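You operate a simulated robot arm through the tools that you are given. There is no shell and no other tool.

The job below is to be done with a simulated robot arm. You get a single attempt, and the scene is never put back.

Task
Press the cream milk slab flat and sprinkle nuts over it.
Fine: use the pressing board and the big weight; board, weight and shaker go back. Set down upright: big iron weight, nuts shaker.
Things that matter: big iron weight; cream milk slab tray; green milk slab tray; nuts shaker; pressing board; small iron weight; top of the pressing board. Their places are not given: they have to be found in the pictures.

The check looks at the end state, three seconds after you hand in, the way a careful person would. Anything else that was tipped, shoved, dropped, spilled or broken makes it a failure.

Robot
A 7-joint arm with a two-finger parallel gripper, fixed in place. Base frame: the origin is at the foot of the arm, x ahead of it, y to its left, z up; the work surface is at about z = 0.8. Lengths are in m, angles in rad, forces in N, time in s.
With the tool pointing down near the work surface it reaches from about 0.28 to 0.72 m from the base axis. Its first joint turns from -2.897 to 2.897 rad. Payload 1.57 kg.
The TCP is the grasp point between the finger pads, 0.03 m short of the fingertips. In the tool frame z runs along the fingers and y along their closing line. The gripper opens to 0.08 m. The fingers are 0.017 m wide and 0.012 m thick; the gripper's body (0.04 by 0.082 m) begins 0.08 m behind the TCP.
Orientation is told as [roll, pitch, yaw] about the base's x, y, z axes, in that order, counted from this pose: with the fingers straight down and closing along the base's y, the tool's x points along the base's -x, its y along +y and its z along -z.

Tools
- The arm moves only by the tool move_arm. Its argument "moves" is a list of rows, each an object (a shift or turn left out is 0, a gripper value left out holds the last) with "travel": the shift along the base's x, y, z in m, a list of three; "dr": the turn, a rotation vector about the base's x, y, z in rad, a list of three; "grip": the gripper command, from -1 (fully open) to 1 (shut), values between in proportion. In form: [{"travel": [x, y, z], "dr": [rx, ry, rz], "grip": grip}, ...]. A call has 1 to 20 rows; each row shifts and turns the commanded pose from where the row before left it. Rows are played at 5 a second. More than 0.05 m and 0.15 rad between two rows, or a gripper value outside its range, and nothing of the call is played. Where a pose cannot be reached the arm comes as near as it can. A force on the tool above 40 N (or 10 N above the force at the start of the call, whichever is more), or a blocked arm, ends the call early, and 0.2 s more pass. The fingers move at their own pace (about 0.072 m/s each) and stop on an object; they squeeze with about 34 N. The grip force told is the motor's: it shows also when the fingers shut on nothing. Time passes only in rows, and 0.2 s behind the last, so rows that do not move let the fingers close. The reply holds the time, the measured pose of the TCP, the force on the tool along the base axes, the opening and the grip force, in the units named above and with some noise, with the torque about the TCP (base axes, N m) and any sound that the robot's microphone picked up, and new pictures: "show" is both (left out), scene, wrist or none.
- Cameras (640 x 400 px; columns grow to the right, rows downward): "scene" is fixed at [0.407, -0.493, 1.568]; the picture's right is [0.98, -0.22, 0.00], its down [-0.16, -0.72, -0.68] and it looks along [0.15, 0.66, -0.74] (base axes); focal length 294 px, centre (320, 200). "wrist" rides on the gripper at [0.072, -0.007, -0.122] in the tool frame; the picture's right is [0.09, 1.00, 0.00], its down [-0.84, 0.08, -0.54] and it looks along [-0.54, 0.05, 0.84] (tool axes); focal length 238 px, centre (320, 200).
- raise_lower(by): slides the trunk up (or, below 0, down) by that many m; the arm rides with it, the base frame stays. It gives what a move gives, with no picture.
- pixel_to_xyz(camera, pixels): for up to 12 pixels [column, row] of the newest picture of that camera ("zoom" is the newest enlarged one), the place [x, y, z] in the base frame of the surface seen there, good to about 0.003 m, but the place of the scene camera against the robot may be out by one fixed shift of up to 0.025 m in any direction. It takes no simulated time.
- enlarge(camera, box): a new picture of the part [left, top, right, bottom] of that camera's present view, enlarged. It takes no simulated time.
- hand_in(): hands the job in; it is judged then, once.

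Unless the task says otherwise, let go and move clear before handing in.

The tools are called after "Request:" as a command line: name --argument value ..., lists and objects as JSON in quotes. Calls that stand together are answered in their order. move_arm: Moves the arm, as the interface text tells. Its arguments: {"type":"object","properties":{"moves":{"type":"array","items":{"type":"object","properties":{"travel":{"type":"array","items":{"type":"number"}},"dr":{"type":"array","items":{"type":"number"}},"grip":{"type":"number"}}}},"show":{"type":"string","enum":["both","scene","wrist","none"]}},"required":["moves"]} The other tools are called the same way: raise_lower (by) slides the trunk up or down; pixel_to_xyz (camera, pixels) gives the place of the surface under pixels of a picture; enlarge (camera, box) takes an enlarged picture of a part of a camera's view; hand_in () hands the job in.

At the start:

```text
t: 0.0
tool_pos: [0.447, 0.0754, 1.1641]
tool_rot: [0.0, 0.001, -0.001]
wrist_force: [0.4, 0.5, 0.7]
ft_torque: [-0.01, 0.04, 0.01]
finger_gap: 0.0801
grasp_force: 0.1
trunk travel left (down, up): [-0.35, 0.13]
```

scene: 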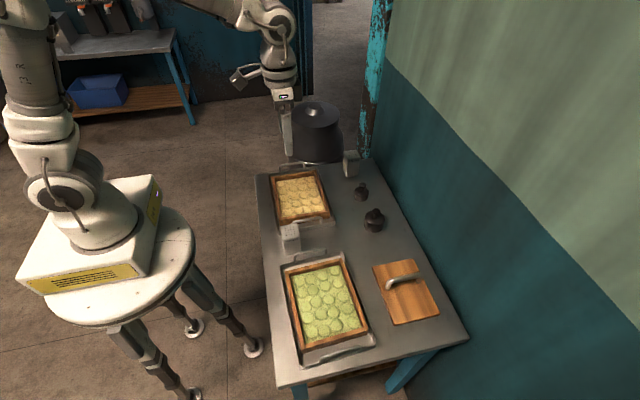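
wrist: 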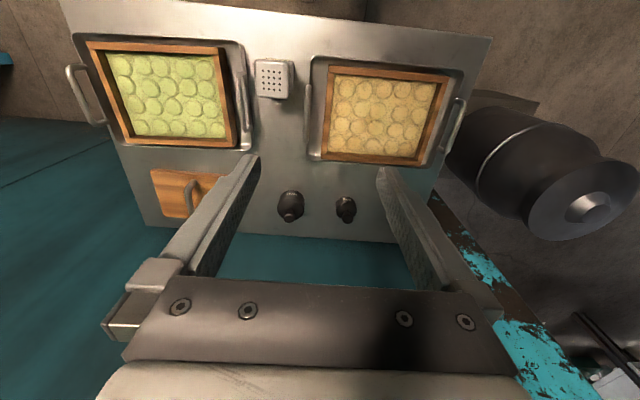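

The scene picture shows the green tray near (325,305), the cream tray near (300,195), two dark weights at (374,220) and (361,192), the board with handle at (405,290), a shaker at (290,235), and another grey thing at (350,163). I'll enlarge the views to identify each one.

Request:
enlarge --camera "scene" --box '[250, 140, 410, 240]'

Request:
enlarge --camera "wrist" --box '[60, 20, 500, 260]'

Request:
pixel_to_xyz --camera "wrist" --pixels '[[274, 78], [290, 205], [346, 207], [385, 115], [165, 95], [175, 193], [193, 195], [330, 158], [420, 160], [445, 75], [332, 68], [300, 235]]'

Request:
pixel_to_xyz --camera "scene" --pixels '[[290, 230], [374, 214], [361, 188], [300, 195], [325, 305], [400, 280], [415, 305], [350, 160], [350, 240], [280, 180], [318, 172], [330, 215]]'

```text
4.00 times, centred on (330, 190) of scene
```

zoom: 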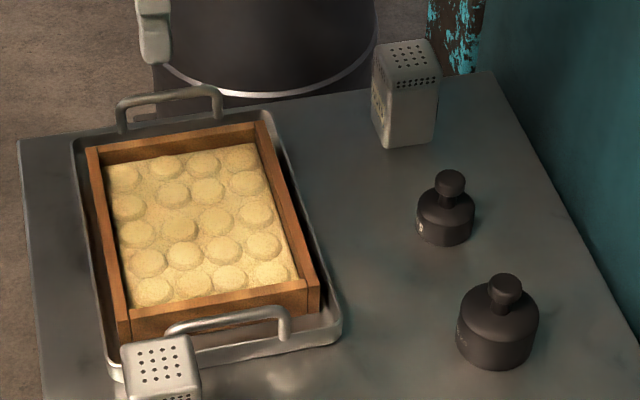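

```text
1.45 times, centred on (280, 140) of wrist
```

zoom: 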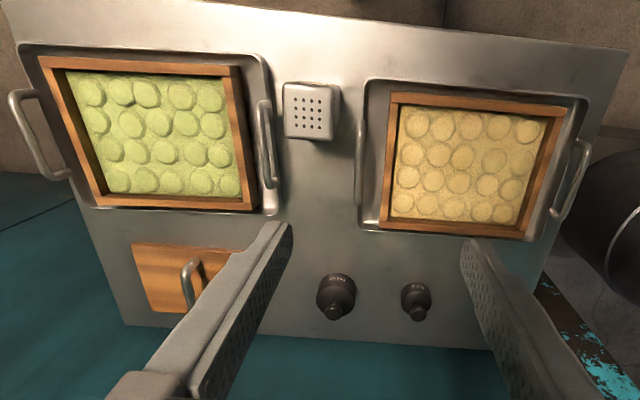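

```text
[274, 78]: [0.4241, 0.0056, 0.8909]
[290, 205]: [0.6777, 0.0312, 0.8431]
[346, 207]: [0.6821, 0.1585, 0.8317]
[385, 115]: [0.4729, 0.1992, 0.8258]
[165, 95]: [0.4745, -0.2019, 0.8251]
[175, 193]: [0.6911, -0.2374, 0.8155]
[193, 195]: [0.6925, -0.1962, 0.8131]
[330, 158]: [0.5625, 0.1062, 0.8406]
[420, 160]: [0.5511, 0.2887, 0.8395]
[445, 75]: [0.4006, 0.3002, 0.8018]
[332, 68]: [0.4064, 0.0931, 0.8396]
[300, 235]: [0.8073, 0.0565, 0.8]
```

```text
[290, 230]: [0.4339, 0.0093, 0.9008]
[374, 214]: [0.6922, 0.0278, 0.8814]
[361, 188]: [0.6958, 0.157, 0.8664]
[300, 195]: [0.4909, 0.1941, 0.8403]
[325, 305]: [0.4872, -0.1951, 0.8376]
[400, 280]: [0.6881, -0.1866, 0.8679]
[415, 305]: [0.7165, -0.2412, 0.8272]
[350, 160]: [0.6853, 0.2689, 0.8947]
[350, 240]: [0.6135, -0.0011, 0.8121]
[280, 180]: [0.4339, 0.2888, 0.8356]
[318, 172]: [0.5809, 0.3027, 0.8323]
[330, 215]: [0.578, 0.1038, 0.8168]
```

Two shakers exist: one at zoom (160,370) between the trays and one at zoom (405,90) at the far corner; the weights bear small marks. I'll zoom in to read labels.

Request:
enlarge --camera "scene" --box '[335, 145, 375, 180]'

Request:
enlarge --camera "scene" --box '[270, 215, 310, 255]'

Request:
enlarge --camera "scene" --box '[350, 175, 400, 240]'

Request:
enlarge --camera "scene" --box '[270, 235, 470, 370]'

Request:
enlarge --camera "wrist" --box '[240, 40, 380, 230]'

```text
11.43 times, centred on (355, 162) of scene
```

zoom: 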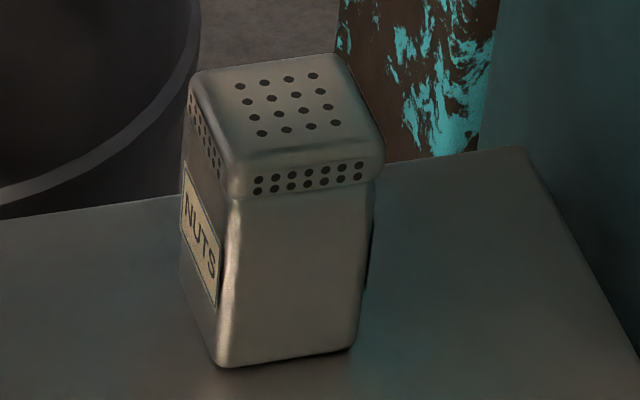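

```text
10.00 times, centred on (290, 235) of scene
```

zoom: 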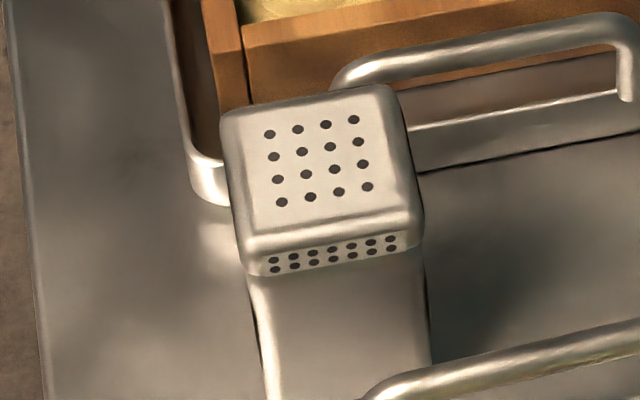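

```text
6.15 times, centred on (375, 208) of scene
```

zoom: 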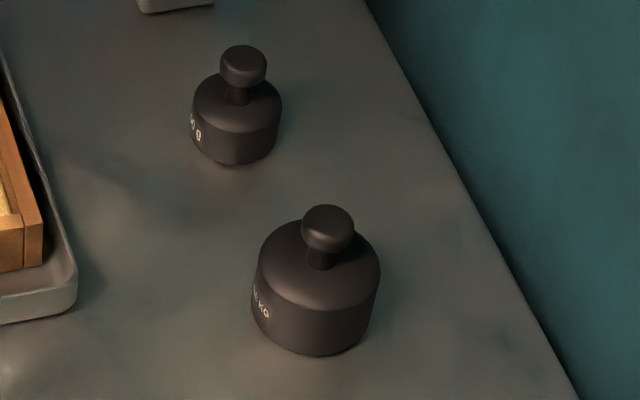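

```text
2.96 times, centred on (370, 302) of scene
```

zoom: 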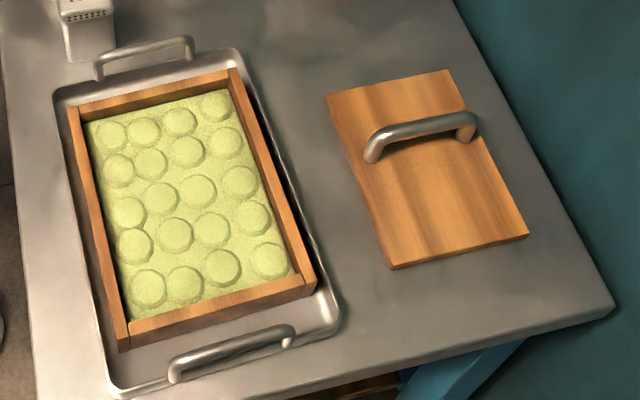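

```text
2.11 times, centred on (310, 135) of wrist
```

zoom: 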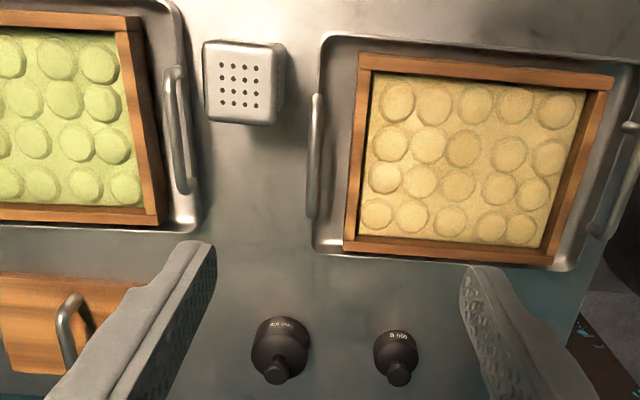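

The far shaker (zoom 1) clearly reads NUTS, the larger weight at scene (374,220) carries "KG" and is the big one. Next I'll move to see the board at scene (405,290) from above with the wrist camera for accurate coordinates.

Request:
move_arm --moves '[{"travel": [0, -0.045, -0.02]}, {"travel": [0, -0.045, -0.02]}, {"travel": [0, -0.045, -0.02]}, {"travel": [0.01, -0.045, -0.02]}, {"travel": [0.02, -0.045, -0.01]}, {"travel": [0.03, -0.03, 0]}, {"travel": [0, 0, 0]}]' --show "wrist"

```text
refused: row 4 steps farther than a row can; nothing moved
```

The call was refused because row 4 exceeded the step size; I'll resend it with shorter steps.

Request:
move_arm --moves '[{"travel": [0, -0.045, -0.02]}, {"travel": [0, -0.045, -0.02]}, {"travel": [0, -0.045, -0.02]}, {"travel": [0.01, -0.04, -0.02]}, {"travel": [0.02, -0.04, -0.01]}, {"travel": [0.03, -0.03, 0]}, {"travel": [0, -0.02, 0]}, {"travel": [0, 0, 0]}]' --show "wrist"

```text
t: 1.8
tool_pos: [0.508, -0.1902, 1.0755]
tool_rot: [0.0, 0.001, 0.0]
wrist_force: [-0.1, -0.3, -0.2]
ft_torque: [-0.02, -0.01, 0.03]
finger_gap: 0.0799
grasp_force: 0.0
trunk travel left (down, up): [-0.35, 0.13]
```

wrist: 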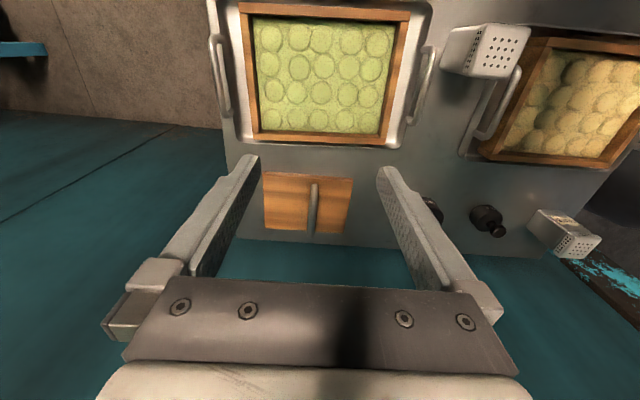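

Request:
enlarge --camera "wrist" --box '[240, 150, 380, 250]'

Request:
pixel_to_xyz --camera "wrist" --pixels '[[264, 173], [353, 179], [265, 229], [343, 234], [314, 185], [313, 200], [312, 215], [311, 232], [290, 200], [335, 205], [255, 190], [300, 160]]'

```text
4.00 times, centred on (310, 200) of wrist
```

zoom: 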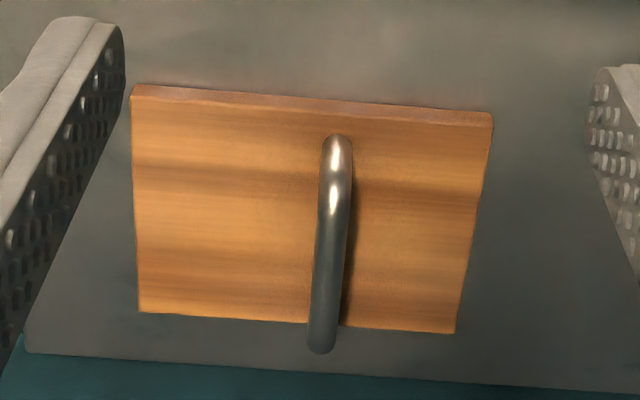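

```text
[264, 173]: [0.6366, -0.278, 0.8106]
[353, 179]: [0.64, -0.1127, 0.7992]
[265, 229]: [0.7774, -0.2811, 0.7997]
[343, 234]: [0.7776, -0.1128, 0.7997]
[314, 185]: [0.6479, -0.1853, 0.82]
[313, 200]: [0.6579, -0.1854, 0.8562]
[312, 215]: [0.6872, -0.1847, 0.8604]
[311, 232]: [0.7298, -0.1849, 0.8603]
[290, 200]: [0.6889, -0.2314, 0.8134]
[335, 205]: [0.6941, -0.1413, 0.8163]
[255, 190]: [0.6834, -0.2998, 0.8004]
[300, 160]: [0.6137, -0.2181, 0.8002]
```

The board lies at x≈0.64–0.75, y≈-0.28 to -0.11 with its handle running along x at y≈-0.185, top of handle z≈0.865. I'll measure the corners in the zoom picture.

Request:
pixel_to_xyz --camera "zoom" --pixels '[[138, 102], [487, 128], [142, 306], [452, 328], [334, 140], [322, 348], [332, 170], [327, 250], [316, 260], [338, 260], [325, 300], [250, 200]]'

```text
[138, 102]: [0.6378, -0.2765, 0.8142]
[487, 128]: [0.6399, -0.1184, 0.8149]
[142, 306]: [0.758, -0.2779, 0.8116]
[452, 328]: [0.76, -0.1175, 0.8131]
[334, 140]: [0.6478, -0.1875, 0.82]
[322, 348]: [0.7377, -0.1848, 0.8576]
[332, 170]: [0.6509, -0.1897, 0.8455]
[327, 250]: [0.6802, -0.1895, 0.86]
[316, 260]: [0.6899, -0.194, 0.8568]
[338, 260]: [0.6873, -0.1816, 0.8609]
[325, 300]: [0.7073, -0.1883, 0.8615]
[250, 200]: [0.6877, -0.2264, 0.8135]
```

The board measures about 0.124 × 0.163 m, centre (0.698,-0.198), handle at y≈-0.188, top z≈0.863. Now I'll move to look at the cream tray and weights for an accurate measure.

Request:
move_arm --moves '[{"travel": [-0.02, 0.045, 0]}, {"travel": [-0.02, 0.045, 0]}, {"travel": [-0.02, 0.045, 0]}, {"travel": [-0.02, 0.045, 0]}, {"travel": [-0.02, 0.045, 0]}, {"travel": [-0.02, 0.045, 0]}, {"travel": [-0.02, 0.045, 0]}, {"travel": [-0.02, 0.045, 0]}, {"travel": [0, 0.03, 0]}, {"travel": [0, 0, 0]}]' --show "wrist"

```text
t: 4.0
tool_pos: [0.3481, 0.2027, 1.0717]
tool_rot: [0.0, 0.001, 0.001]
wrist_force: [-0.9, 0.4, -0.2]
ft_torque: [-0.03, 0.0, 0.0]
finger_gap: 0.0799
grasp_force: 0.0
trunk travel left (down, up): [-0.35, 0.13]
```

wrist: 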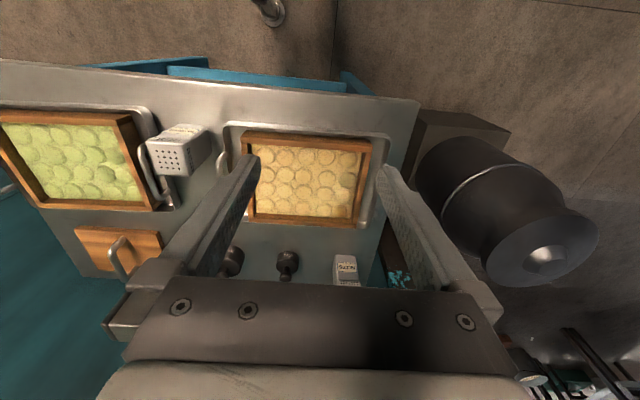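

The cream tray is at wrist (305,178), the nuts shaker with its label at (346,268). I'll enlarge both, plus the other shaker's label at (185,130).

Request:
enlarge --camera "wrist" --box '[140, 115, 220, 180]'

Request:
enlarge --camera "wrist" --box '[220, 230, 380, 300]'

Request:
enlarge --camera "wrist" --box '[220, 120, 400, 240]'

```text
6.15 times, centred on (180, 148) of wrist
```

zoom: 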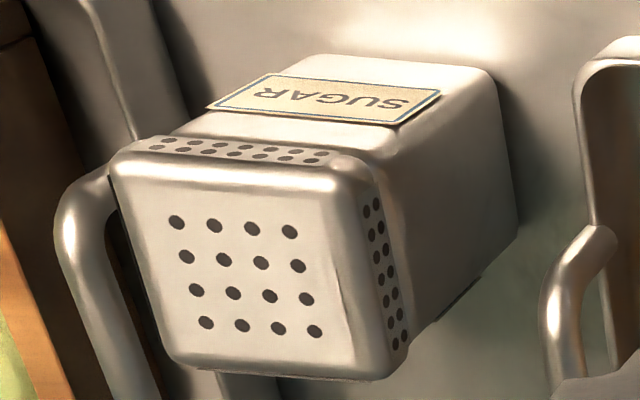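

```text
4.00 times, centred on (300, 265) of wrist
```

zoom: 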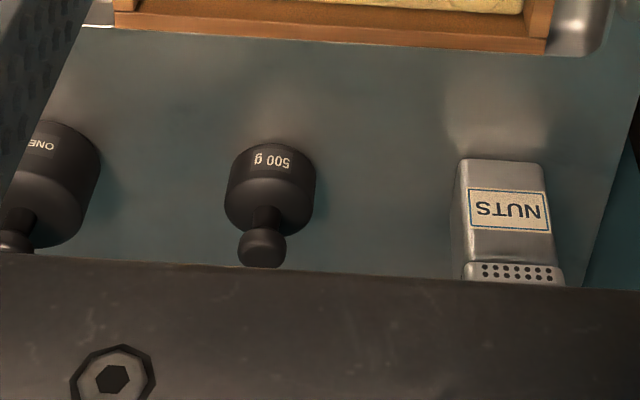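

```text
3.33 times, centred on (310, 180) of wrist
```

zoom: 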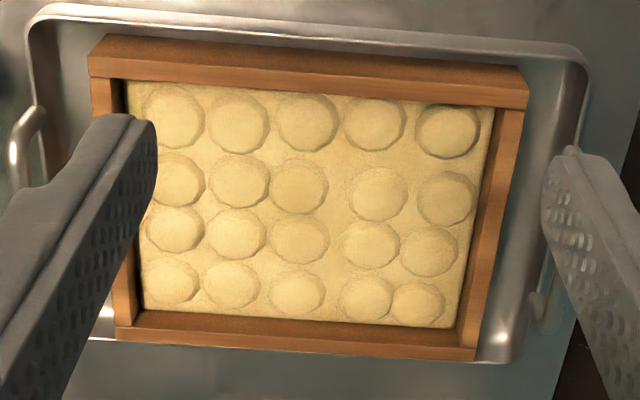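

Labels read NUTS (far shaker), SUGAR (near), 500 g and ONE KG. Now I'll measure the cream frame's edges in the newest zoom.

Request:
pixel_to_xyz --camera "zoom" --pixels '[[105, 60], [515, 95], [120, 320], [468, 345], [320, 65], [320, 80], [320, 330], [320, 342], [492, 200], [505, 200], [480, 200], [128, 250]]'

Request:
pixel_to_xyz --camera "zoom" --pixels '[[107, 110], [118, 100], [128, 88], [497, 108], [487, 112], [517, 110], [136, 312], [455, 332], [140, 325], [455, 322], [300, 95], [300, 315]]'

Request:
pixel_to_xyz --camera "zoom" --pixels '[[205, 125], [270, 150], [305, 185], [240, 240], [375, 190], [300, 240], [400, 350], [450, 250], [410, 130], [340, 155], [330, 270], [200, 200]]'

```text
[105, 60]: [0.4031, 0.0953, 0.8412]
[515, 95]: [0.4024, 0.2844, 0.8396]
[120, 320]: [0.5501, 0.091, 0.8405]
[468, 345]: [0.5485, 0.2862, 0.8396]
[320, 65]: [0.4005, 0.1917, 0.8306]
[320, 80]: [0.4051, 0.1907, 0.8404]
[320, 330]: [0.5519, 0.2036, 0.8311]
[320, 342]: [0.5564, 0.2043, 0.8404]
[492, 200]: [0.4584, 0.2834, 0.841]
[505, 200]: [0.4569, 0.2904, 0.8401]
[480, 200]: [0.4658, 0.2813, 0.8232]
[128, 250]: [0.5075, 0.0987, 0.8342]
```

```text
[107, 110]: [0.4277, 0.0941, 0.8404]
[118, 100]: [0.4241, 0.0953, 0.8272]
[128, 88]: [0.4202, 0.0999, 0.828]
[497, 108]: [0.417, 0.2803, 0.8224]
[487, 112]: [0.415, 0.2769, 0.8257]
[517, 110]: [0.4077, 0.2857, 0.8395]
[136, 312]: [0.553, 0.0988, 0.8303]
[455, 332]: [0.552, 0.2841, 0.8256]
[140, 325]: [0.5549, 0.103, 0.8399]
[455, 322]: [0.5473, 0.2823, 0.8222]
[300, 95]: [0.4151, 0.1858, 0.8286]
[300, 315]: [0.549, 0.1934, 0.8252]
```

```text
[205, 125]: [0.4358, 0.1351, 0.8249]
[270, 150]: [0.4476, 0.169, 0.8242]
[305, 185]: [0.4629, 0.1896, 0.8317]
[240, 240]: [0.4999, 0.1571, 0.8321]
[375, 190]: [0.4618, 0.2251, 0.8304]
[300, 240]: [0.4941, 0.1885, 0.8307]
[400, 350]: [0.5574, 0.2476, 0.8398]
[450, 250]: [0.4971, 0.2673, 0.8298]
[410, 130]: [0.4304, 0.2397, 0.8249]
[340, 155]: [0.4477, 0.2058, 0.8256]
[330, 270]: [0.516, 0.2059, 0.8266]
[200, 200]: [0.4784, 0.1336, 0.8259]
```

The cream frame's inner opening is about x 0.411–0.552, y 0.099–0.281 (centre ≈(0.4815,0.190)), frame top z 0.840. Next I go above the board handle at (0.692,-0.188), holding height first.

Request:
move_arm --moves '[{"travel": [0.03, -0.0355, 0]}, {"travel": [0.03, -0.0355, 0]}, {"travel": [0.03, -0.0355, 0]}, {"travel": [0.03, -0.0355, 0]}, {"travel": [0.03, -0.0355, 0]}, {"travel": [0.03, -0.0355, 0]}, {"travel": [0.03, -0.0355, 0]}, {"travel": [0.03, -0.0355, 0]}, {"travel": [0.03, -0.0355, 0]}, {"travel": [0.03, -0.0355, 0]}, {"travel": [0.03, -0.0355, 0]}, {"travel": [0.014, 0, -0.04]}, {"travel": [0, 0, -0.04]}, {"travel": [0, 0, -0.04]}, {"travel": [0, 0, 0]}]' --show "both"

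```text
t: 7.2
tool_pos: [0.6945, -0.1921, 0.9543]
tool_rot: [0.0, 0.001, -0.001]
wrist_force: [1.4, 0.3, 0.6]
ft_torque: [-0.02, 0.02, 0.01]
finger_gap: 0.08
grasp_force: 0.1
trunk travel left (down, up): [-0.35, 0.13]
```

scene: 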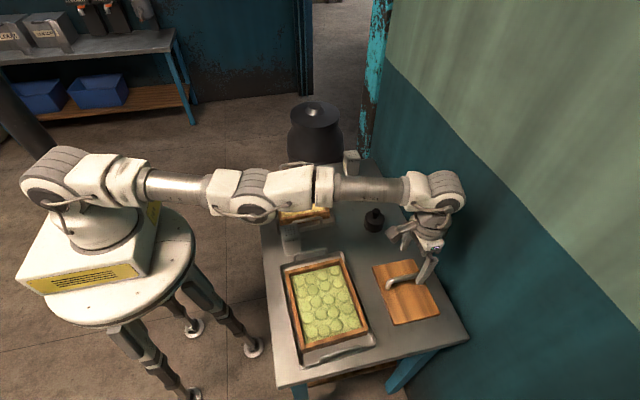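
wrist: 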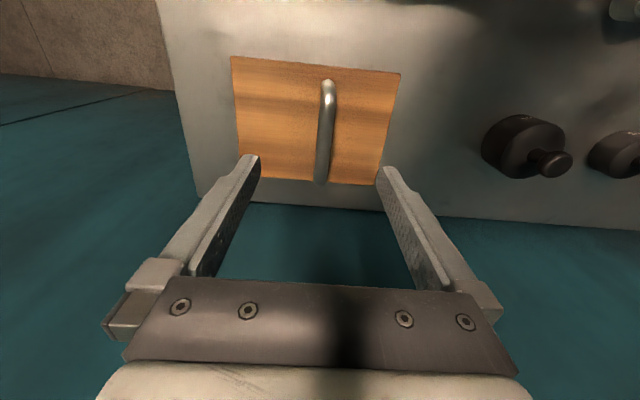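

The board's handle is now visible at wrist (325,130), between the fingers. I'll measure the handle and board precisely from here.

Request:
pixel_to_xyz --camera "wrist" --pixels '[[327, 82], [328, 95], [326, 110], [324, 130], [322, 150], [321, 170], [320, 183], [233, 60], [398, 76], [241, 173], [383, 183], [290, 120]]'

Request:
enlarge --camera "wrist" --box '[220, 40, 420, 200]'

Request:
pixel_to_xyz --camera "wrist" --pixels '[[515, 155], [550, 163], [561, 160], [490, 135], [520, 115], [515, 178], [572, 162], [555, 150], [550, 178], [600, 165], [545, 120], [490, 165]]'

```text
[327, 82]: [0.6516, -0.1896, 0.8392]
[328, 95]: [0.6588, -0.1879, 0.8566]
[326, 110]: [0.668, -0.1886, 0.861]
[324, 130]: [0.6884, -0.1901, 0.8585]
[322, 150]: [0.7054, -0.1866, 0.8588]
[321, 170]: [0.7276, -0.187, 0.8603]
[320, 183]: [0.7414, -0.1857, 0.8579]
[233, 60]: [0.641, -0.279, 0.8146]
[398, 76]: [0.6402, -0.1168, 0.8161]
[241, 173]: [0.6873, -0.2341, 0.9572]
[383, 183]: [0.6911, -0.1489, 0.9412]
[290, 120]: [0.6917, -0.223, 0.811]
```

```text
2.50 times, centred on (320, 120) of wrist
```

zoom: 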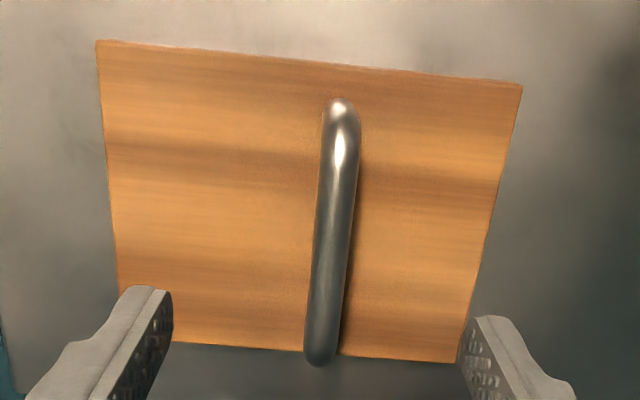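

```text
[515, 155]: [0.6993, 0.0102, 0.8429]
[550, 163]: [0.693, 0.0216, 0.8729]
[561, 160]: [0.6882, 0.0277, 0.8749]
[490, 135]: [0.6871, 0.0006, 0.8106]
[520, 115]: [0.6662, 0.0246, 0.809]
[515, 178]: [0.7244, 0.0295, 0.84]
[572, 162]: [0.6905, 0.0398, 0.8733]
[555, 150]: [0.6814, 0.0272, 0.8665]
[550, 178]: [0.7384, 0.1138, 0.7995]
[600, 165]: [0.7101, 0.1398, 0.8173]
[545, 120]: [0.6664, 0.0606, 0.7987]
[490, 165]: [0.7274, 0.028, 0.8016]
```

Handle bar centre is y≈-0.188, x≈0.697, top z≈0.862, so I'll lower the TCP to about z 0.853 around the bar and close.

Request:
move_arm --moves '[{"travel": [0.003, 0.004, -0.03]}, {"travel": [0, 0, -0.03]}, {"travel": [0, 0, -0.02]}, {"travel": [0, 0, -0.02]}, {"travel": [0, 0, 0]}]' --show "wrist"

```text
t: 8.4
tool_pos: [0.6909, -0.186, 0.8546]
tool_rot: [-0.001, -0.001, 0.0]
wrist_force: [0.0, -0.4, -0.4]
ft_torque: [0.01, 0.01, 0.02]
finger_gap: 0.0801
grasp_force: 0.1
trunk travel left (down, up): [-0.35, 0.13]
```

wrist: 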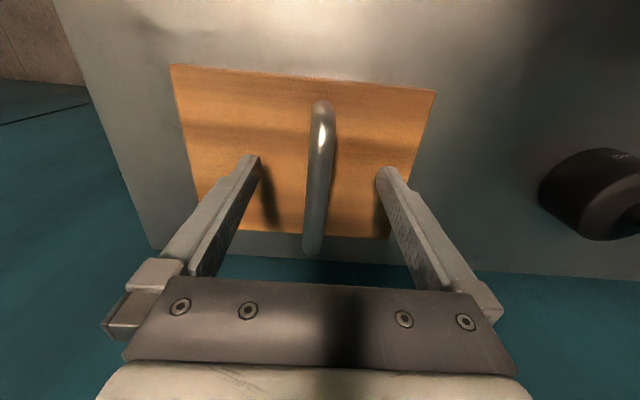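

The fingers straddle the bar at wrist (318,170), tips above the board. I'll close the gripper.

Request:
move_arm --moves '[{"grip": 1}, {"grip": 1}, {"grip": 1}, {"grip": 1}, {"grip": 1}]' --show "wrist"

```text
t: 9.6
tool_pos: [0.6909, -0.1865, 0.8549]
tool_rot: [0.0, -0.002, -0.001]
wrist_force: [0.2, -0.8, 0.3]
ft_torque: [-0.03, 0.0, 0.03]
finger_gap: 0.0135
grasp_force: 29.9
trunk travel left (down, up): [-0.35, 0.13]
```

wrist: 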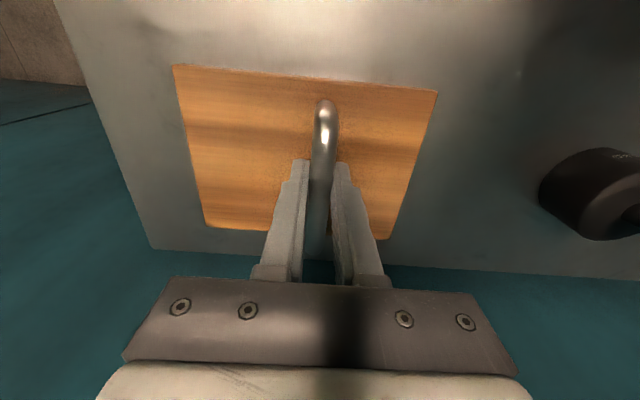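

The grip holds at gap 0.0135 m. I'll record the board corners here as a reference for putting it back, then lift.

Request:
pixel_to_xyz --camera "wrist" --pixels '[[175, 69], [435, 93], [210, 224], [389, 237], [190, 140], [420, 150], [250, 76], [380, 88]]'

Request:
move_arm --moves '[{"travel": [0, 0, 0.02]}, {"travel": [0, 0, 0.03]}, {"travel": [-0.01, 0, 0.04]}, {"travel": [-0.02, 0.02, 0.04]}, {"travel": [-0.02, 0.04, 0.02]}, {"travel": [-0.02, 0.04, 0]}, {"travel": [-0.02, 0.04, 0]}, {"travel": [-0.02, 0.04, 0]}, {"travel": [-0.02, 0.04, 0]}, {"travel": [-0.02, 0.04, 0]}, {"travel": [-0.02, 0.04, 0]}, {"travel": [-0.02, 0.04, 0]}, {"travel": [-0.0265, 0.04, 0]}, {"travel": [0, 0.0075, 0]}, {"travel": [0, 0, 0]}]' --show "both"

```text
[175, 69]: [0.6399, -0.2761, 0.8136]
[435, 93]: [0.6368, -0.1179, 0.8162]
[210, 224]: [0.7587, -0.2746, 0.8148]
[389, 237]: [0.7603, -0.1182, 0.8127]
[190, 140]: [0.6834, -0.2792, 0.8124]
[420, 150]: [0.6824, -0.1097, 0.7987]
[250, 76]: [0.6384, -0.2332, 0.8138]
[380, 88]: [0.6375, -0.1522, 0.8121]
```

```text
t: 12.8
tool_pos: [0.6922, 0.1883, 1.024]
tool_rot: [0.0, -0.002, 0.001]
wrist_force: [-0.2, -0.3, -3.0]
ft_torque: [0.04, 0.03, 0.02]
finger_gap: 0.0132
grasp_force: 30.0
out of reach, approached as far as the arm can: row 3, 4, 5, 6, 7, 8, 9, 10, 11, 12, 13
trunk travel left (down, up): [-0.35, 0.13]
```

scene: 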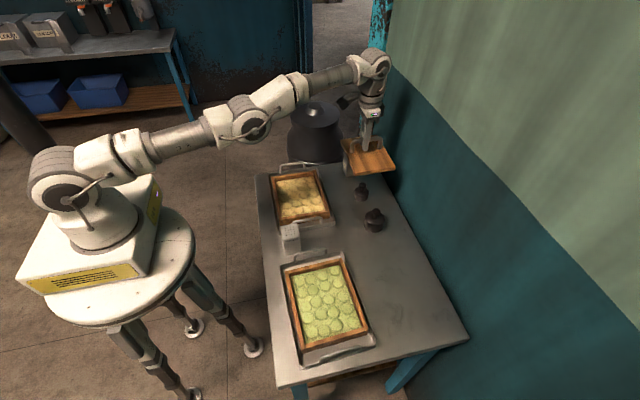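
wrist: 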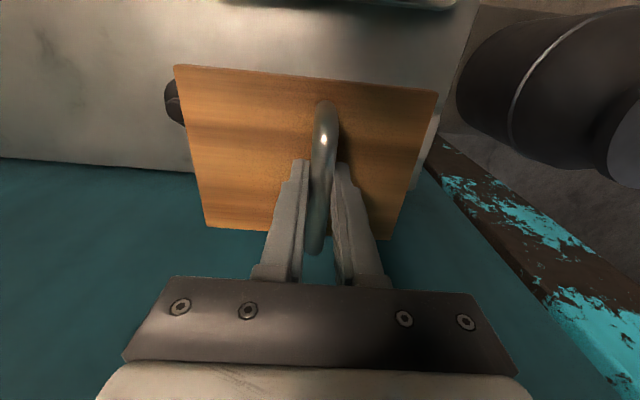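

The board is held and high, but the reply says several rows were out of reach and x stayed at 0.692 while y went to 0.188. I'll pull back toward the robot in small steps and check how it follows.

Request:
move_arm --moves '[{"travel": [-0.02, 0, 0]}, {"travel": [-0.03, 0, 0]}, {"travel": [0, 0, 0]}]' --show "none"

```text
t: 13.6
tool_pos: [0.6881, 0.197, 1.0276]
tool_rot: [0.0, 0.002, 0.0]
wrist_force: [-0.1, 0.7, -2.6]
ft_torque: [0.06, 0.04, -0.01]
finger_gap: 0.0132
grasp_force: 29.7
out of reach, approached as far as the arm can: row 1, 2
trunk travel left (down, up): [-0.35, 0.13]
```

The arm is near full stretch (r≈0.716 at z 1.03), so inward moves barely register. I'll command inward rows straight toward the base axis to let it bend out of the stretched pose.

Request:
move_arm --moves '[{"travel": [-0.045, -0.013, 0]}, {"travel": [-0.045, -0.013, 0]}]' --show "scene"

```text
t: 14.2
tool_pos: [0.6882, 0.196, 1.0275]
tool_rot: [-0.002, 0.003, 0.0]
wrist_force: [-0.9, -0.3, -2.8]
ft_torque: [0.04, 0.04, 0.0]
finger_gap: 0.0132
grasp_force: 29.8
out of reach, approached as far as the arm can: row 1, 2
trunk travel left (down, up): [-0.35, 0.13]
```

scene: 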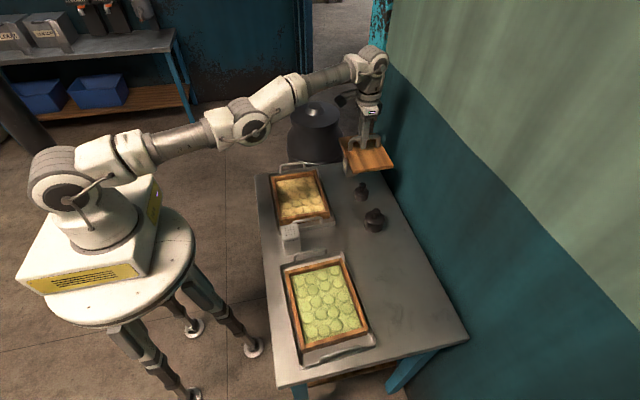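

Inward moves still don't register. I'll try a small downward move (board bottom stays above 0.94, clear of the items below), since the arm passed through this region without trouble when descending.

Request:
move_arm --moves '[{"travel": [0, 0, -0.02]}, {"travel": [0, 0, -0.02]}]' --show "none"

```text
t: 14.8
tool_pos: [0.6914, 0.1955, 0.9871]
tool_rot: [-0.002, 0.002, 0.001]
wrist_force: [0.1, -0.1, -3.0]
ft_torque: [0.01, 0.0, -0.05]
finger_gap: 0.0133
grasp_force: 29.9
out of reach, approached as far as the arm can: row 2
trunk travel left (down, up): [-0.35, 0.13]
```

Down works. Now I'll test a small inward step of 1 cm to see whether small steps are accepted.

Request:
move_arm --moves '[{"travel": [-0.008, -0.002, 0]}, {"travel": [-0.008, -0.002, 0]}, {"travel": [-0.008, -0.002, 0]}]' --show "none"

```text
t: 15.6
tool_pos: [0.691, 0.1983, 0.9863]
tool_rot: [-0.001, 0.002, 0.0]
wrist_force: [0.5, 0.5, -2.8]
ft_torque: [0.02, -0.01, 0.01]
finger_gap: 0.0134
grasp_force: 30.0
out of reach, approached as far as the arm can: row 1, 2, 3
trunk travel left (down, up): [-0.35, 0.13]
```

The arm is stuck at full stretch. Raising the trunk gives height to work down from, so the elbow can bend again; I'll raise it 0.12 m.

Request:
raise_lower --by 0.12

```text
t: 17.1
tool_pos: [0.6916, 0.1976, 1.1071]
tool_rot: [0.001, 0.0, 0.0]
wrist_force: [0.0, 0.7, -2.8]
ft_torque: [0.04, 0.03, -0.01]
finger_gap: 0.0133
grasp_force: 29.6
trunk travel left (down, up): [-0.47, 0.01]
```

The TCP rode up to z 1.107. Now I'll go down with an inward part so the elbow bends.

Request:
move_arm --moves '[{"travel": [-0.02, -0.006, -0.04]}, {"travel": [-0.02, -0.006, -0.04]}, {"travel": [-0.03, -0.009, -0.01]}]' --show "none"

```text
t: 17.9
tool_pos: [0.6906, 0.1948, 1.0197]
tool_rot: [-0.003, 0.003, 0.0]
wrist_force: [0.2, -0.3, -3.4]
ft_torque: [0.01, 0.02, 0.0]
finger_gap: 0.0134
grasp_force: 30.2
out of reach, approached as far as the arm can: row 1, 2, 3
trunk travel left (down, up): [-0.47, 0.01]
```

The readings show the arm sliding along its full-reach shell (r≈0.717) while inward steps fail, perhaps because a straight elbow needs a large joint change even for a small inward step. I'll try very small inward steps that grow slowly.

Request:
move_arm --moves '[{"travel": [-0.0005, 0, 0]}, {"travel": [-0.0005, 0, 0]}, {"travel": [-0.001, 0, 0]}, {"travel": [-0.001, 0, 0]}, {"travel": [-0.001, 0, 0]}, {"travel": [-0.001, 0, 0]}, {"travel": [-0.002, 0, 0]}, {"travel": [-0.002, 0, 0]}, {"travel": [-0.003, 0, 0]}, {"travel": [-0.004, 0, 0]}, {"travel": [-0.005, 0, 0]}]' --show "scene"

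```text
t: 20.3
tool_pos: [0.6888, 0.2022, 1.0185]
tool_rot: [-0.002, 0.004, 0.001]
wrist_force: [-0.3, 0.1, -3.0]
ft_torque: [0.02, 0.01, -0.01]
finger_gap: 0.0133
grasp_force: 30.6
out of reach, approached as far as the arm can: row 3, 6, 8, 10, 11
trunk travel left (down, up): [-0.47, 0.01]
```

scene: 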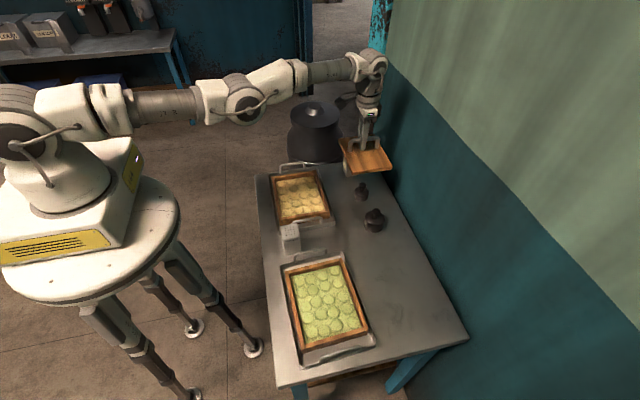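

Inward steps only slide the arm along its reach shell. I'll combine an inward move with a small tilt of the tool (fingers toward the base), which should make the elbow joint take part and unbend from the stretched pose.

Request:
move_arm --moves '[{"travel": [-0.045, -0.013, 0], "dr": [-0.04, 0.14, 0]}, {"travel": [-0.045, -0.013, 0], "dr": [-0.04, 0.14, 0]}]' --show "scene"

```text
t: 20.9
tool_pos: [0.6252, 0.1841, 1.0123]
tool_rot: [-0.082, 0.283, -0.013]
wrist_force: [0.9, 0.1, -3.1]
ft_torque: [0.06, 0.01, -0.01]
finger_gap: 0.0128
grasp_force: 29.7
out of reach, approached as far as the arm can: row 1, 2
trunk travel left (down, up): [-0.47, 0.01]
```

scene: 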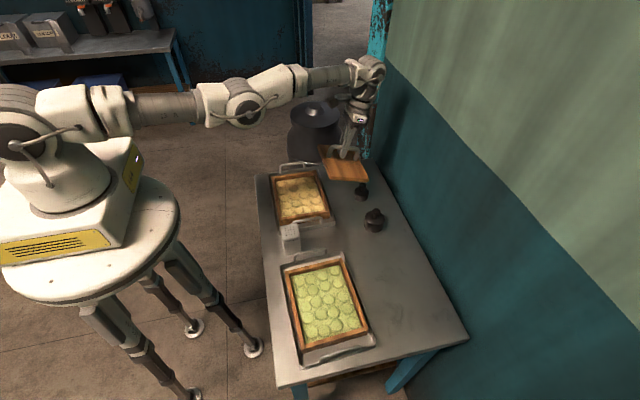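

The tilt took effect and the TCP moved inward to x 0.625. Now I'll pull inward without further tilt to see whether the elbow bends.

Request:
move_arm --moves '[{"travel": [-0.04, -0.012, -0.01]}, {"travel": [-0.04, -0.012, -0.01]}]' --show "none"

```text
t: 21.5
tool_pos: [0.6244, 0.1816, 0.998]
tool_rot: [-0.084, 0.284, -0.013]
wrist_force: [-0.2, 0.6, -3.4]
ft_torque: [0.05, -0.03, -0.01]
finger_gap: 0.013
grasp_force: 30.6
out of reach, approached as far as the arm can: row 1, 2
trunk travel left (down, up): [-0.47, 0.01]
```

Still held at the shell. I'll look closely at the arm's posture in the scene picture before trying anything else.

Request:
enlarge --camera "scene" --box '[0, 30, 400, 280]'

Request:
pixel_to_xyz --camera "scene" --pixels '[[20, 140], [100, 105], [165, 105], [240, 95], [285, 80], [330, 75], [370, 65], [360, 85], [65, 190]]'

```text
1.60 times, centred on (200, 155) of scene
```

zoom: 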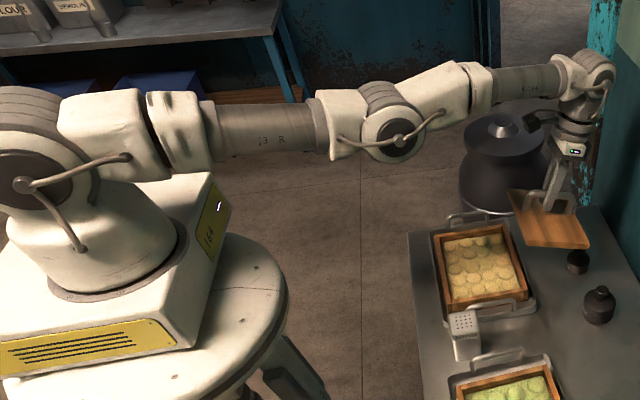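

```text
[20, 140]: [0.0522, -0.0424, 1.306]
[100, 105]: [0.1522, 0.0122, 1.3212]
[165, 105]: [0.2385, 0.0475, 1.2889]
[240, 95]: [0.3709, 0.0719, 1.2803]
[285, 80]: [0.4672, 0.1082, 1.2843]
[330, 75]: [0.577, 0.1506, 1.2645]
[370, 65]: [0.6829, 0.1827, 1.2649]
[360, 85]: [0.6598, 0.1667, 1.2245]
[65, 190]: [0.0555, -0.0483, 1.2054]
```

The arm is fully straight (shoulder ≈(0,0,1.29), elbow ≈0.37 out, wrist ≈0.71 out, level). More tool tilt with inward travel should force the elbow to share the rotation; I'll do two more such rows and compare.

Request:
move_arm --moves '[{"travel": [-0.045, -0.013, 0.01], "dr": [-0.035, 0.12, 0]}, {"travel": [-0.045, -0.013, 0.01], "dr": [-0.035, 0.12, 0]}, {"travel": [-0.045, -0.013, 0.0], "dr": [0, 0, 0]}]' --show "scene"

```text
t: 22.3
tool_pos: [0.5749, 0.1678, 1.0112]
tool_rot: [-0.167, 0.522, -0.045]
wrist_force: [0.9, -0.1, -3.7]
ft_torque: [0.05, -0.06, 0.05]
finger_gap: 0.0134
grasp_force: 29.8
out of reach, approached as far as the arm can: row 1, 2, 3
trunk travel left (down, up): [-0.47, 0.01]
```

scene: 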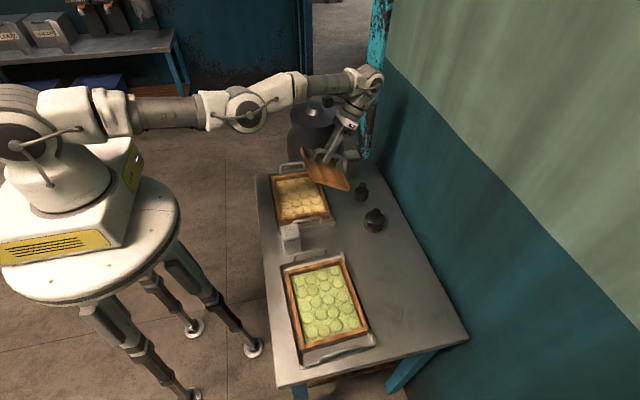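

The tilt reached 0.55 rad but the wrist is still on the shell (r≈0.72). I'll measure the shoulder, elbow and wrist hubs in the picture to learn the real bend.

Request:
enlarge --camera "scene" --box '[0, 50, 400, 190]'

Request:
enlarge --camera "scene" --box '[200, 50, 400, 200]'

```text
1.60 times, centred on (200, 120) of scene
```

zoom: 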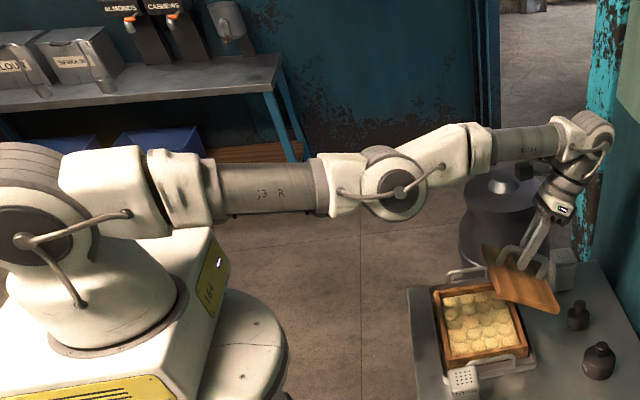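

```text
2.67 times, centred on (300, 125) of scene
```

zoom: 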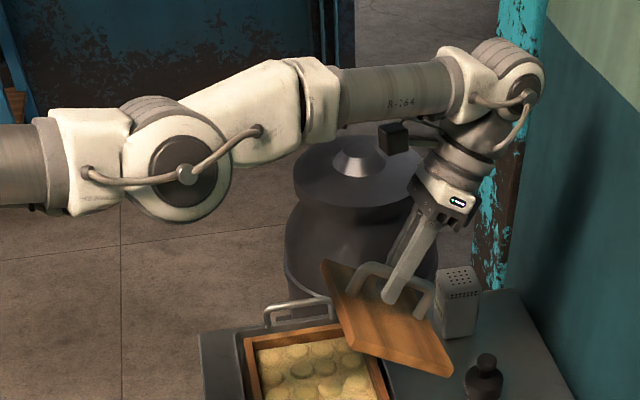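

The pictures suggest the elbow hub (zoom (185,175)) sits below the line from shoulder to wrist. I'll measure those hub points.

Request:
pixel_to_xyz --camera "zoom" --pixels '[[160, 165], [215, 195], [170, 150], [195, 195], [510, 85], [520, 110], [150, 200], [440, 85], [400, 75], [20, 165], [20, 135], [270, 95]]'

Request:
pixel_to_xyz --camera "scene" --pixels '[[5, 150], [25, 150], [30, 130], [5, 135], [15, 160], [150, 105], [170, 110], [150, 130], [190, 125], [250, 116], [378, 86], [15, 145]]'

```text
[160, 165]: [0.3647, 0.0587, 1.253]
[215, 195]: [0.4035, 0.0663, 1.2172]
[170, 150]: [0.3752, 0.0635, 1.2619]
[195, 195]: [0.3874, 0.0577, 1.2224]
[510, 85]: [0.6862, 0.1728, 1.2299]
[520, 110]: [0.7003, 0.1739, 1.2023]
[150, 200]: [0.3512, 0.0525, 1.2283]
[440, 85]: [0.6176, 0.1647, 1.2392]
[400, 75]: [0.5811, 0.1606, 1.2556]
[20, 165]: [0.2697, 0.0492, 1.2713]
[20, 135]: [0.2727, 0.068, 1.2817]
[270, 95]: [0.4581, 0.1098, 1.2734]
```

```text
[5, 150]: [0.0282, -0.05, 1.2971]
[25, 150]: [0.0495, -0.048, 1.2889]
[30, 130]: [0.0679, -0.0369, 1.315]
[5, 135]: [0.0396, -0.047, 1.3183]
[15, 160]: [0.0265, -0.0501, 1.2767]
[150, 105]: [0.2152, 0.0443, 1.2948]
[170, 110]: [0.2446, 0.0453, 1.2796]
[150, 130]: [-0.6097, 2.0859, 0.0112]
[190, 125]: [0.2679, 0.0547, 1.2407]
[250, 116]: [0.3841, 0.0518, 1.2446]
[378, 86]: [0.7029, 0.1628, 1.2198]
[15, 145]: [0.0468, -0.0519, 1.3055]
```

The elbow (z≈1.243) lies slightly below the shoulder–wrist line (≈1.255), so the elbow seems caught on the wrong side of straight, where pulling inward only jams it. I'll first restore the tool to vertical while going up along the reach shell, then come down pushing slightly outward so the elbow comes out on its proper side.

Request:
move_arm --moves '[{"travel": [0.03, 0.0088, 0.03], "dr": [0.0375, -0.13, 0]}, {"travel": [0.03, 0.0088, 0.03], "dr": [0.0375, -0.13, 0]}, {"travel": [0.03, 0.0088, 0.03], "dr": [0.0375, -0.13, 0]}, {"travel": [0.03, 0.0088, 0.03], "dr": [0.0375, -0.13, 0]}, {"travel": [-0.005, -0.0015, 0.043]}, {"travel": [-0.008, -0.0024, 0.043]}, {"travel": [-0.0106, -0.003, 0.043]}]' --show "none"

```text
t: 23.9
tool_pos: [0.6646, 0.1971, 1.2605]
tool_rot: [0.001, 0.001, 0.0]
wrist_force: [0.5, 0.3, -3.4]
ft_torque: [0.05, 0.02, -0.03]
finger_gap: 0.0136
grasp_force: 30.4
out of reach, approached as far as the arm can: row 3, 4
trunk travel left (down, up): [-0.47, 0.01]
```

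Tool is vertical at z 1.26, r≈0.693. Now outward-biased rows, then down along the shell.

Request:
move_arm --moves '[{"travel": [0.02, 0.006, 0.005]}, {"travel": [0.02, 0.006, 0.005]}, {"travel": [0.01, 0.003, -0.04]}, {"travel": [0.0077, 0.0023, -0.04]}, {"travel": [0.0054, 0.0016, -0.04]}, {"travel": [0.0033, 0.001, -0.04]}, {"travel": [0.001, 0.0003, -0.04]}, {"travel": [0, 0, -0.02]}]' --show "none"

```text
t: 25.7
tool_pos: [0.6922, 0.2066, 1.0429]
tool_rot: [0.0, 0.002, 0.002]
wrist_force: [-0.7, 0.3, -2.2]
ft_torque: [0.02, 0.01, 0.05]
finger_gap: 0.0133
grasp_force: 30.2
out of reach, approached as far as the arm can: row 1, 2
trunk travel left (down, up): [-0.47, 0.01]
```

Down rows went through without complaint (r≈0.722). Now inward again with moderate steps.

Request:
move_arm --moves '[{"travel": [-0.01, -0.003, -0.01]}, {"travel": [-0.015, -0.0045, -0.005]}, {"travel": [-0.02, -0.006, 0]}]' --show "none"

```text
t: 26.5
tool_pos: [0.6892, 0.2046, 1.0284]
tool_rot: [-0.002, 0.004, 0.001]
wrist_force: [0.1, -0.3, -2.3]
ft_torque: [0.03, 0.03, 0.02]
finger_gap: 0.0132
grasp_force: 30.1
out of reach, approached as far as the arm can: row 1, 2, 3
trunk travel left (down, up): [-0.47, 0.01]
```

Still caught. I'll use tool tilt again but this time biased outward for the wrist (so it cannot jam), then pull inward.

Request:
move_arm --moves '[{"travel": [0.01, 0.003, 0]}, {"travel": [-0.022, -0.0065, 0.002], "dr": [-0.039, 0.134, 0]}, {"travel": [-0.022, -0.0065, 0.004], "dr": [-0.039, 0.134, 0]}, {"travel": [-0.022, -0.0065, 0.008], "dr": [-0.039, 0.134, 0]}, {"travel": [-0.022, -0.0065, 0.01], "dr": [-0.039, 0.134, 0]}, {"travel": [-0.006, -0.002, 0]}, {"travel": [-0.008, -0.0025, 0]}, {"travel": [-0.01, -0.003, 0]}, {"travel": [-0.02, -0.006, 0]}]' --show "none"

```text
t: 28.5
tool_pos: [0.5337, 0.1567, 1.0507]
tool_rot: [-0.172, 0.535, -0.05]
wrist_force: [0.2, -0.7, -3.2]
ft_torque: [0.02, -0.03, 0.0]
finger_gap: 0.0133
grasp_force: 29.9
out of reach, approached as far as the arm can: row 1, 2, 3, 4, 5
trunk travel left (down, up): [-0.47, 0.01]
```

Unstuck: rows 6–9 were accepted and the wrist is now about r 0.68. I'll return the tool to vertical in place and look.

Request:
move_arm --moves '[{"travel": [-0.01, 0, 0], "dr": [0.039, -0.134, 0]}, {"travel": [-0.01, 0, 0], "dr": [0.039, -0.134, 0]}, {"travel": [-0.01, 0, 0], "dr": [0.039, -0.134, 0]}, {"travel": [-0.01, 0, 0], "dr": [0.039, -0.134, 0]}, {"travel": [0, 0, 0]}]' --show "both"

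```text
t: 29.7
tool_pos: [0.494, 0.1586, 1.0517]
tool_rot: [0.0, 0.002, 0.001]
wrist_force: [-0.5, 0.0, -3.6]
ft_torque: [0.0, 0.02, -0.02]
finger_gap: 0.0134
grasp_force: 30.0
trunk travel left (down, up): [-0.47, 0.01]
```

scene: 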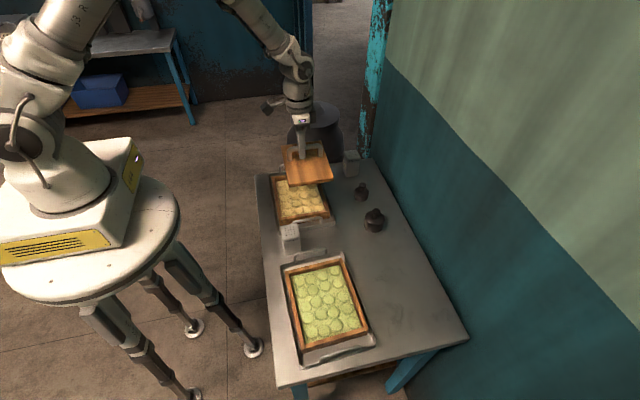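
wrist: 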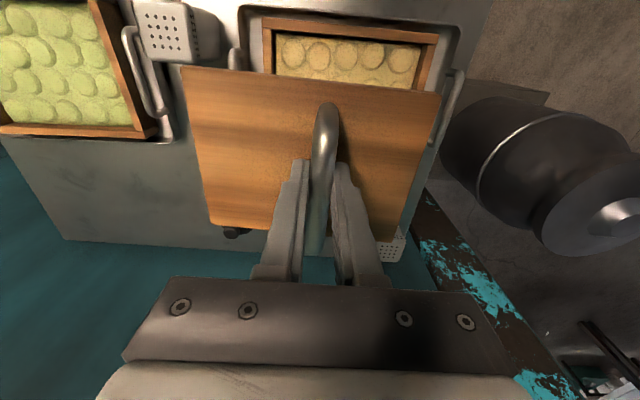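

The arm is now free: elbow up, tool vertical, board still held over the cream tray. I'll measure the board's corners relative to the TCP before lowering.

Request:
pixel_to_xyz --camera "wrist" --pixels '[[184, 70], [437, 95], [216, 222], [396, 235], [310, 82], [200, 150], [420, 150], [275, 75], [330, 105], [325, 140]]'

Request:
enlarge --camera "wrist" --box '[160, 10, 480, 250]'

```text
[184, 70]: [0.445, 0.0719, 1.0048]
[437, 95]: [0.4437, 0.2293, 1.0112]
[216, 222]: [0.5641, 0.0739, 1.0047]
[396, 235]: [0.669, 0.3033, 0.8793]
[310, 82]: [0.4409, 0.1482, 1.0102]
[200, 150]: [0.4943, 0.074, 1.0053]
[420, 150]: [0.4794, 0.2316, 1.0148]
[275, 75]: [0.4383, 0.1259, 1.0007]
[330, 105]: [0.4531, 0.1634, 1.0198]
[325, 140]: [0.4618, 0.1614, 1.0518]
```

```text
1.67 times, centred on (320, 130) of wrist
```

zoom: 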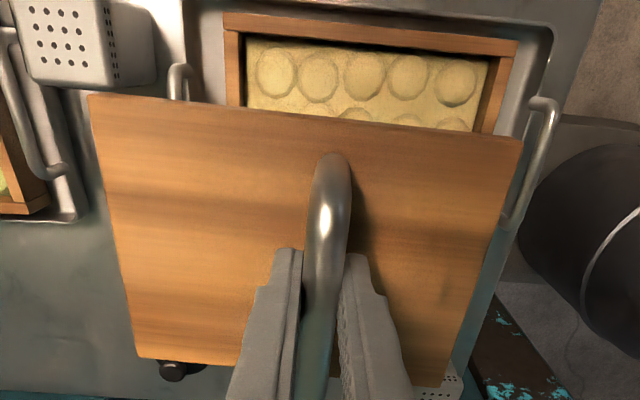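

The board is slightly rolled (right side ~7 mm higher) and its centre is about (+0.010, -0.008) from the TCP. I'll shift to centre it over the frame and lower to z≈0.94 for a check.

Request:
move_arm --moves '[{"travel": [-0.011, 0.02, -0.02]}, {"travel": [-0.0105, 0.02, -0.03]}, {"travel": [0, 0, -0.03]}, {"travel": [0, 0, -0.03]}, {"travel": [0, 0, 0]}]' --show "both"

```text
t: 30.9
tool_pos: [0.4706, 0.1973, 0.9411]
tool_rot: [0.001, 0.001, 0.001]
wrist_force: [-0.3, 0.4, -3.0]
ft_torque: [0.02, 0.06, -0.01]
finger_gap: 0.0133
grasp_force: 29.9
trunk travel left (down, up): [-0.47, 0.01]
```

scene: 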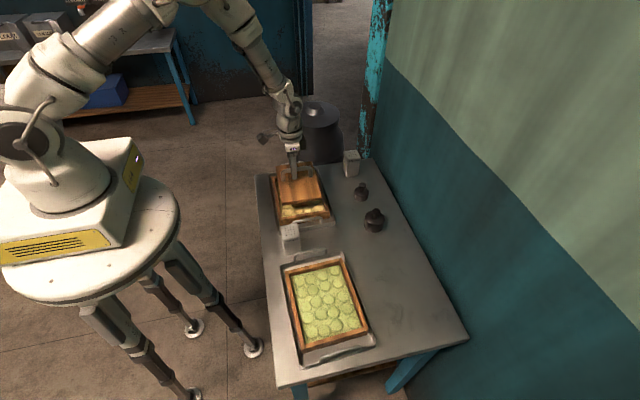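
wrist: 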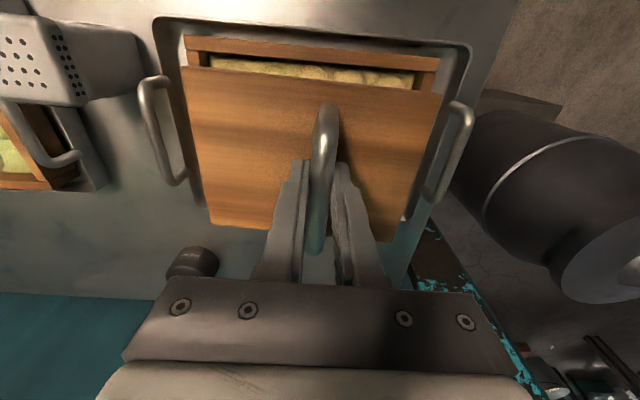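

The board hangs just above the frame at wrist (310,150). I'll measure both board and frame edges now.

Request:
enlarge --camera "wrist" --box '[160, 20, 480, 240]'

Request:
pixel_to_xyz --camera "wrist" --pixels '[[184, 70], [440, 95], [187, 45], [436, 68], [192, 58], [430, 78], [310, 60], [310, 66], [212, 220], [250, 75], [380, 88], [330, 75]]'

```text
1.82 times, centred on (320, 130) of wrist
```

zoom: 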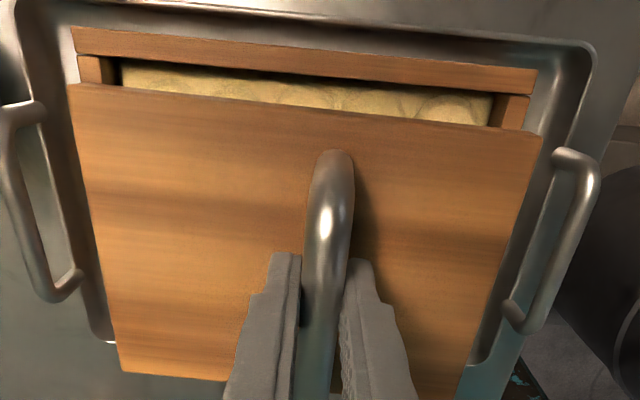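

```text
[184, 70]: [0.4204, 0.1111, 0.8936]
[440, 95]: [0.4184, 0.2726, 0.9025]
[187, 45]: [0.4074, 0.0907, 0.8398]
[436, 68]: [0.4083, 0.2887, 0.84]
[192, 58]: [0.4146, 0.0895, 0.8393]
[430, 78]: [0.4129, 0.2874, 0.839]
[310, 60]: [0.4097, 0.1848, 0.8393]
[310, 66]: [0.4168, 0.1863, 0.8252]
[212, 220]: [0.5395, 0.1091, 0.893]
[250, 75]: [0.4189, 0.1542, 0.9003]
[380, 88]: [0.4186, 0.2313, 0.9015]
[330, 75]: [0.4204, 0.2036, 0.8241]
```

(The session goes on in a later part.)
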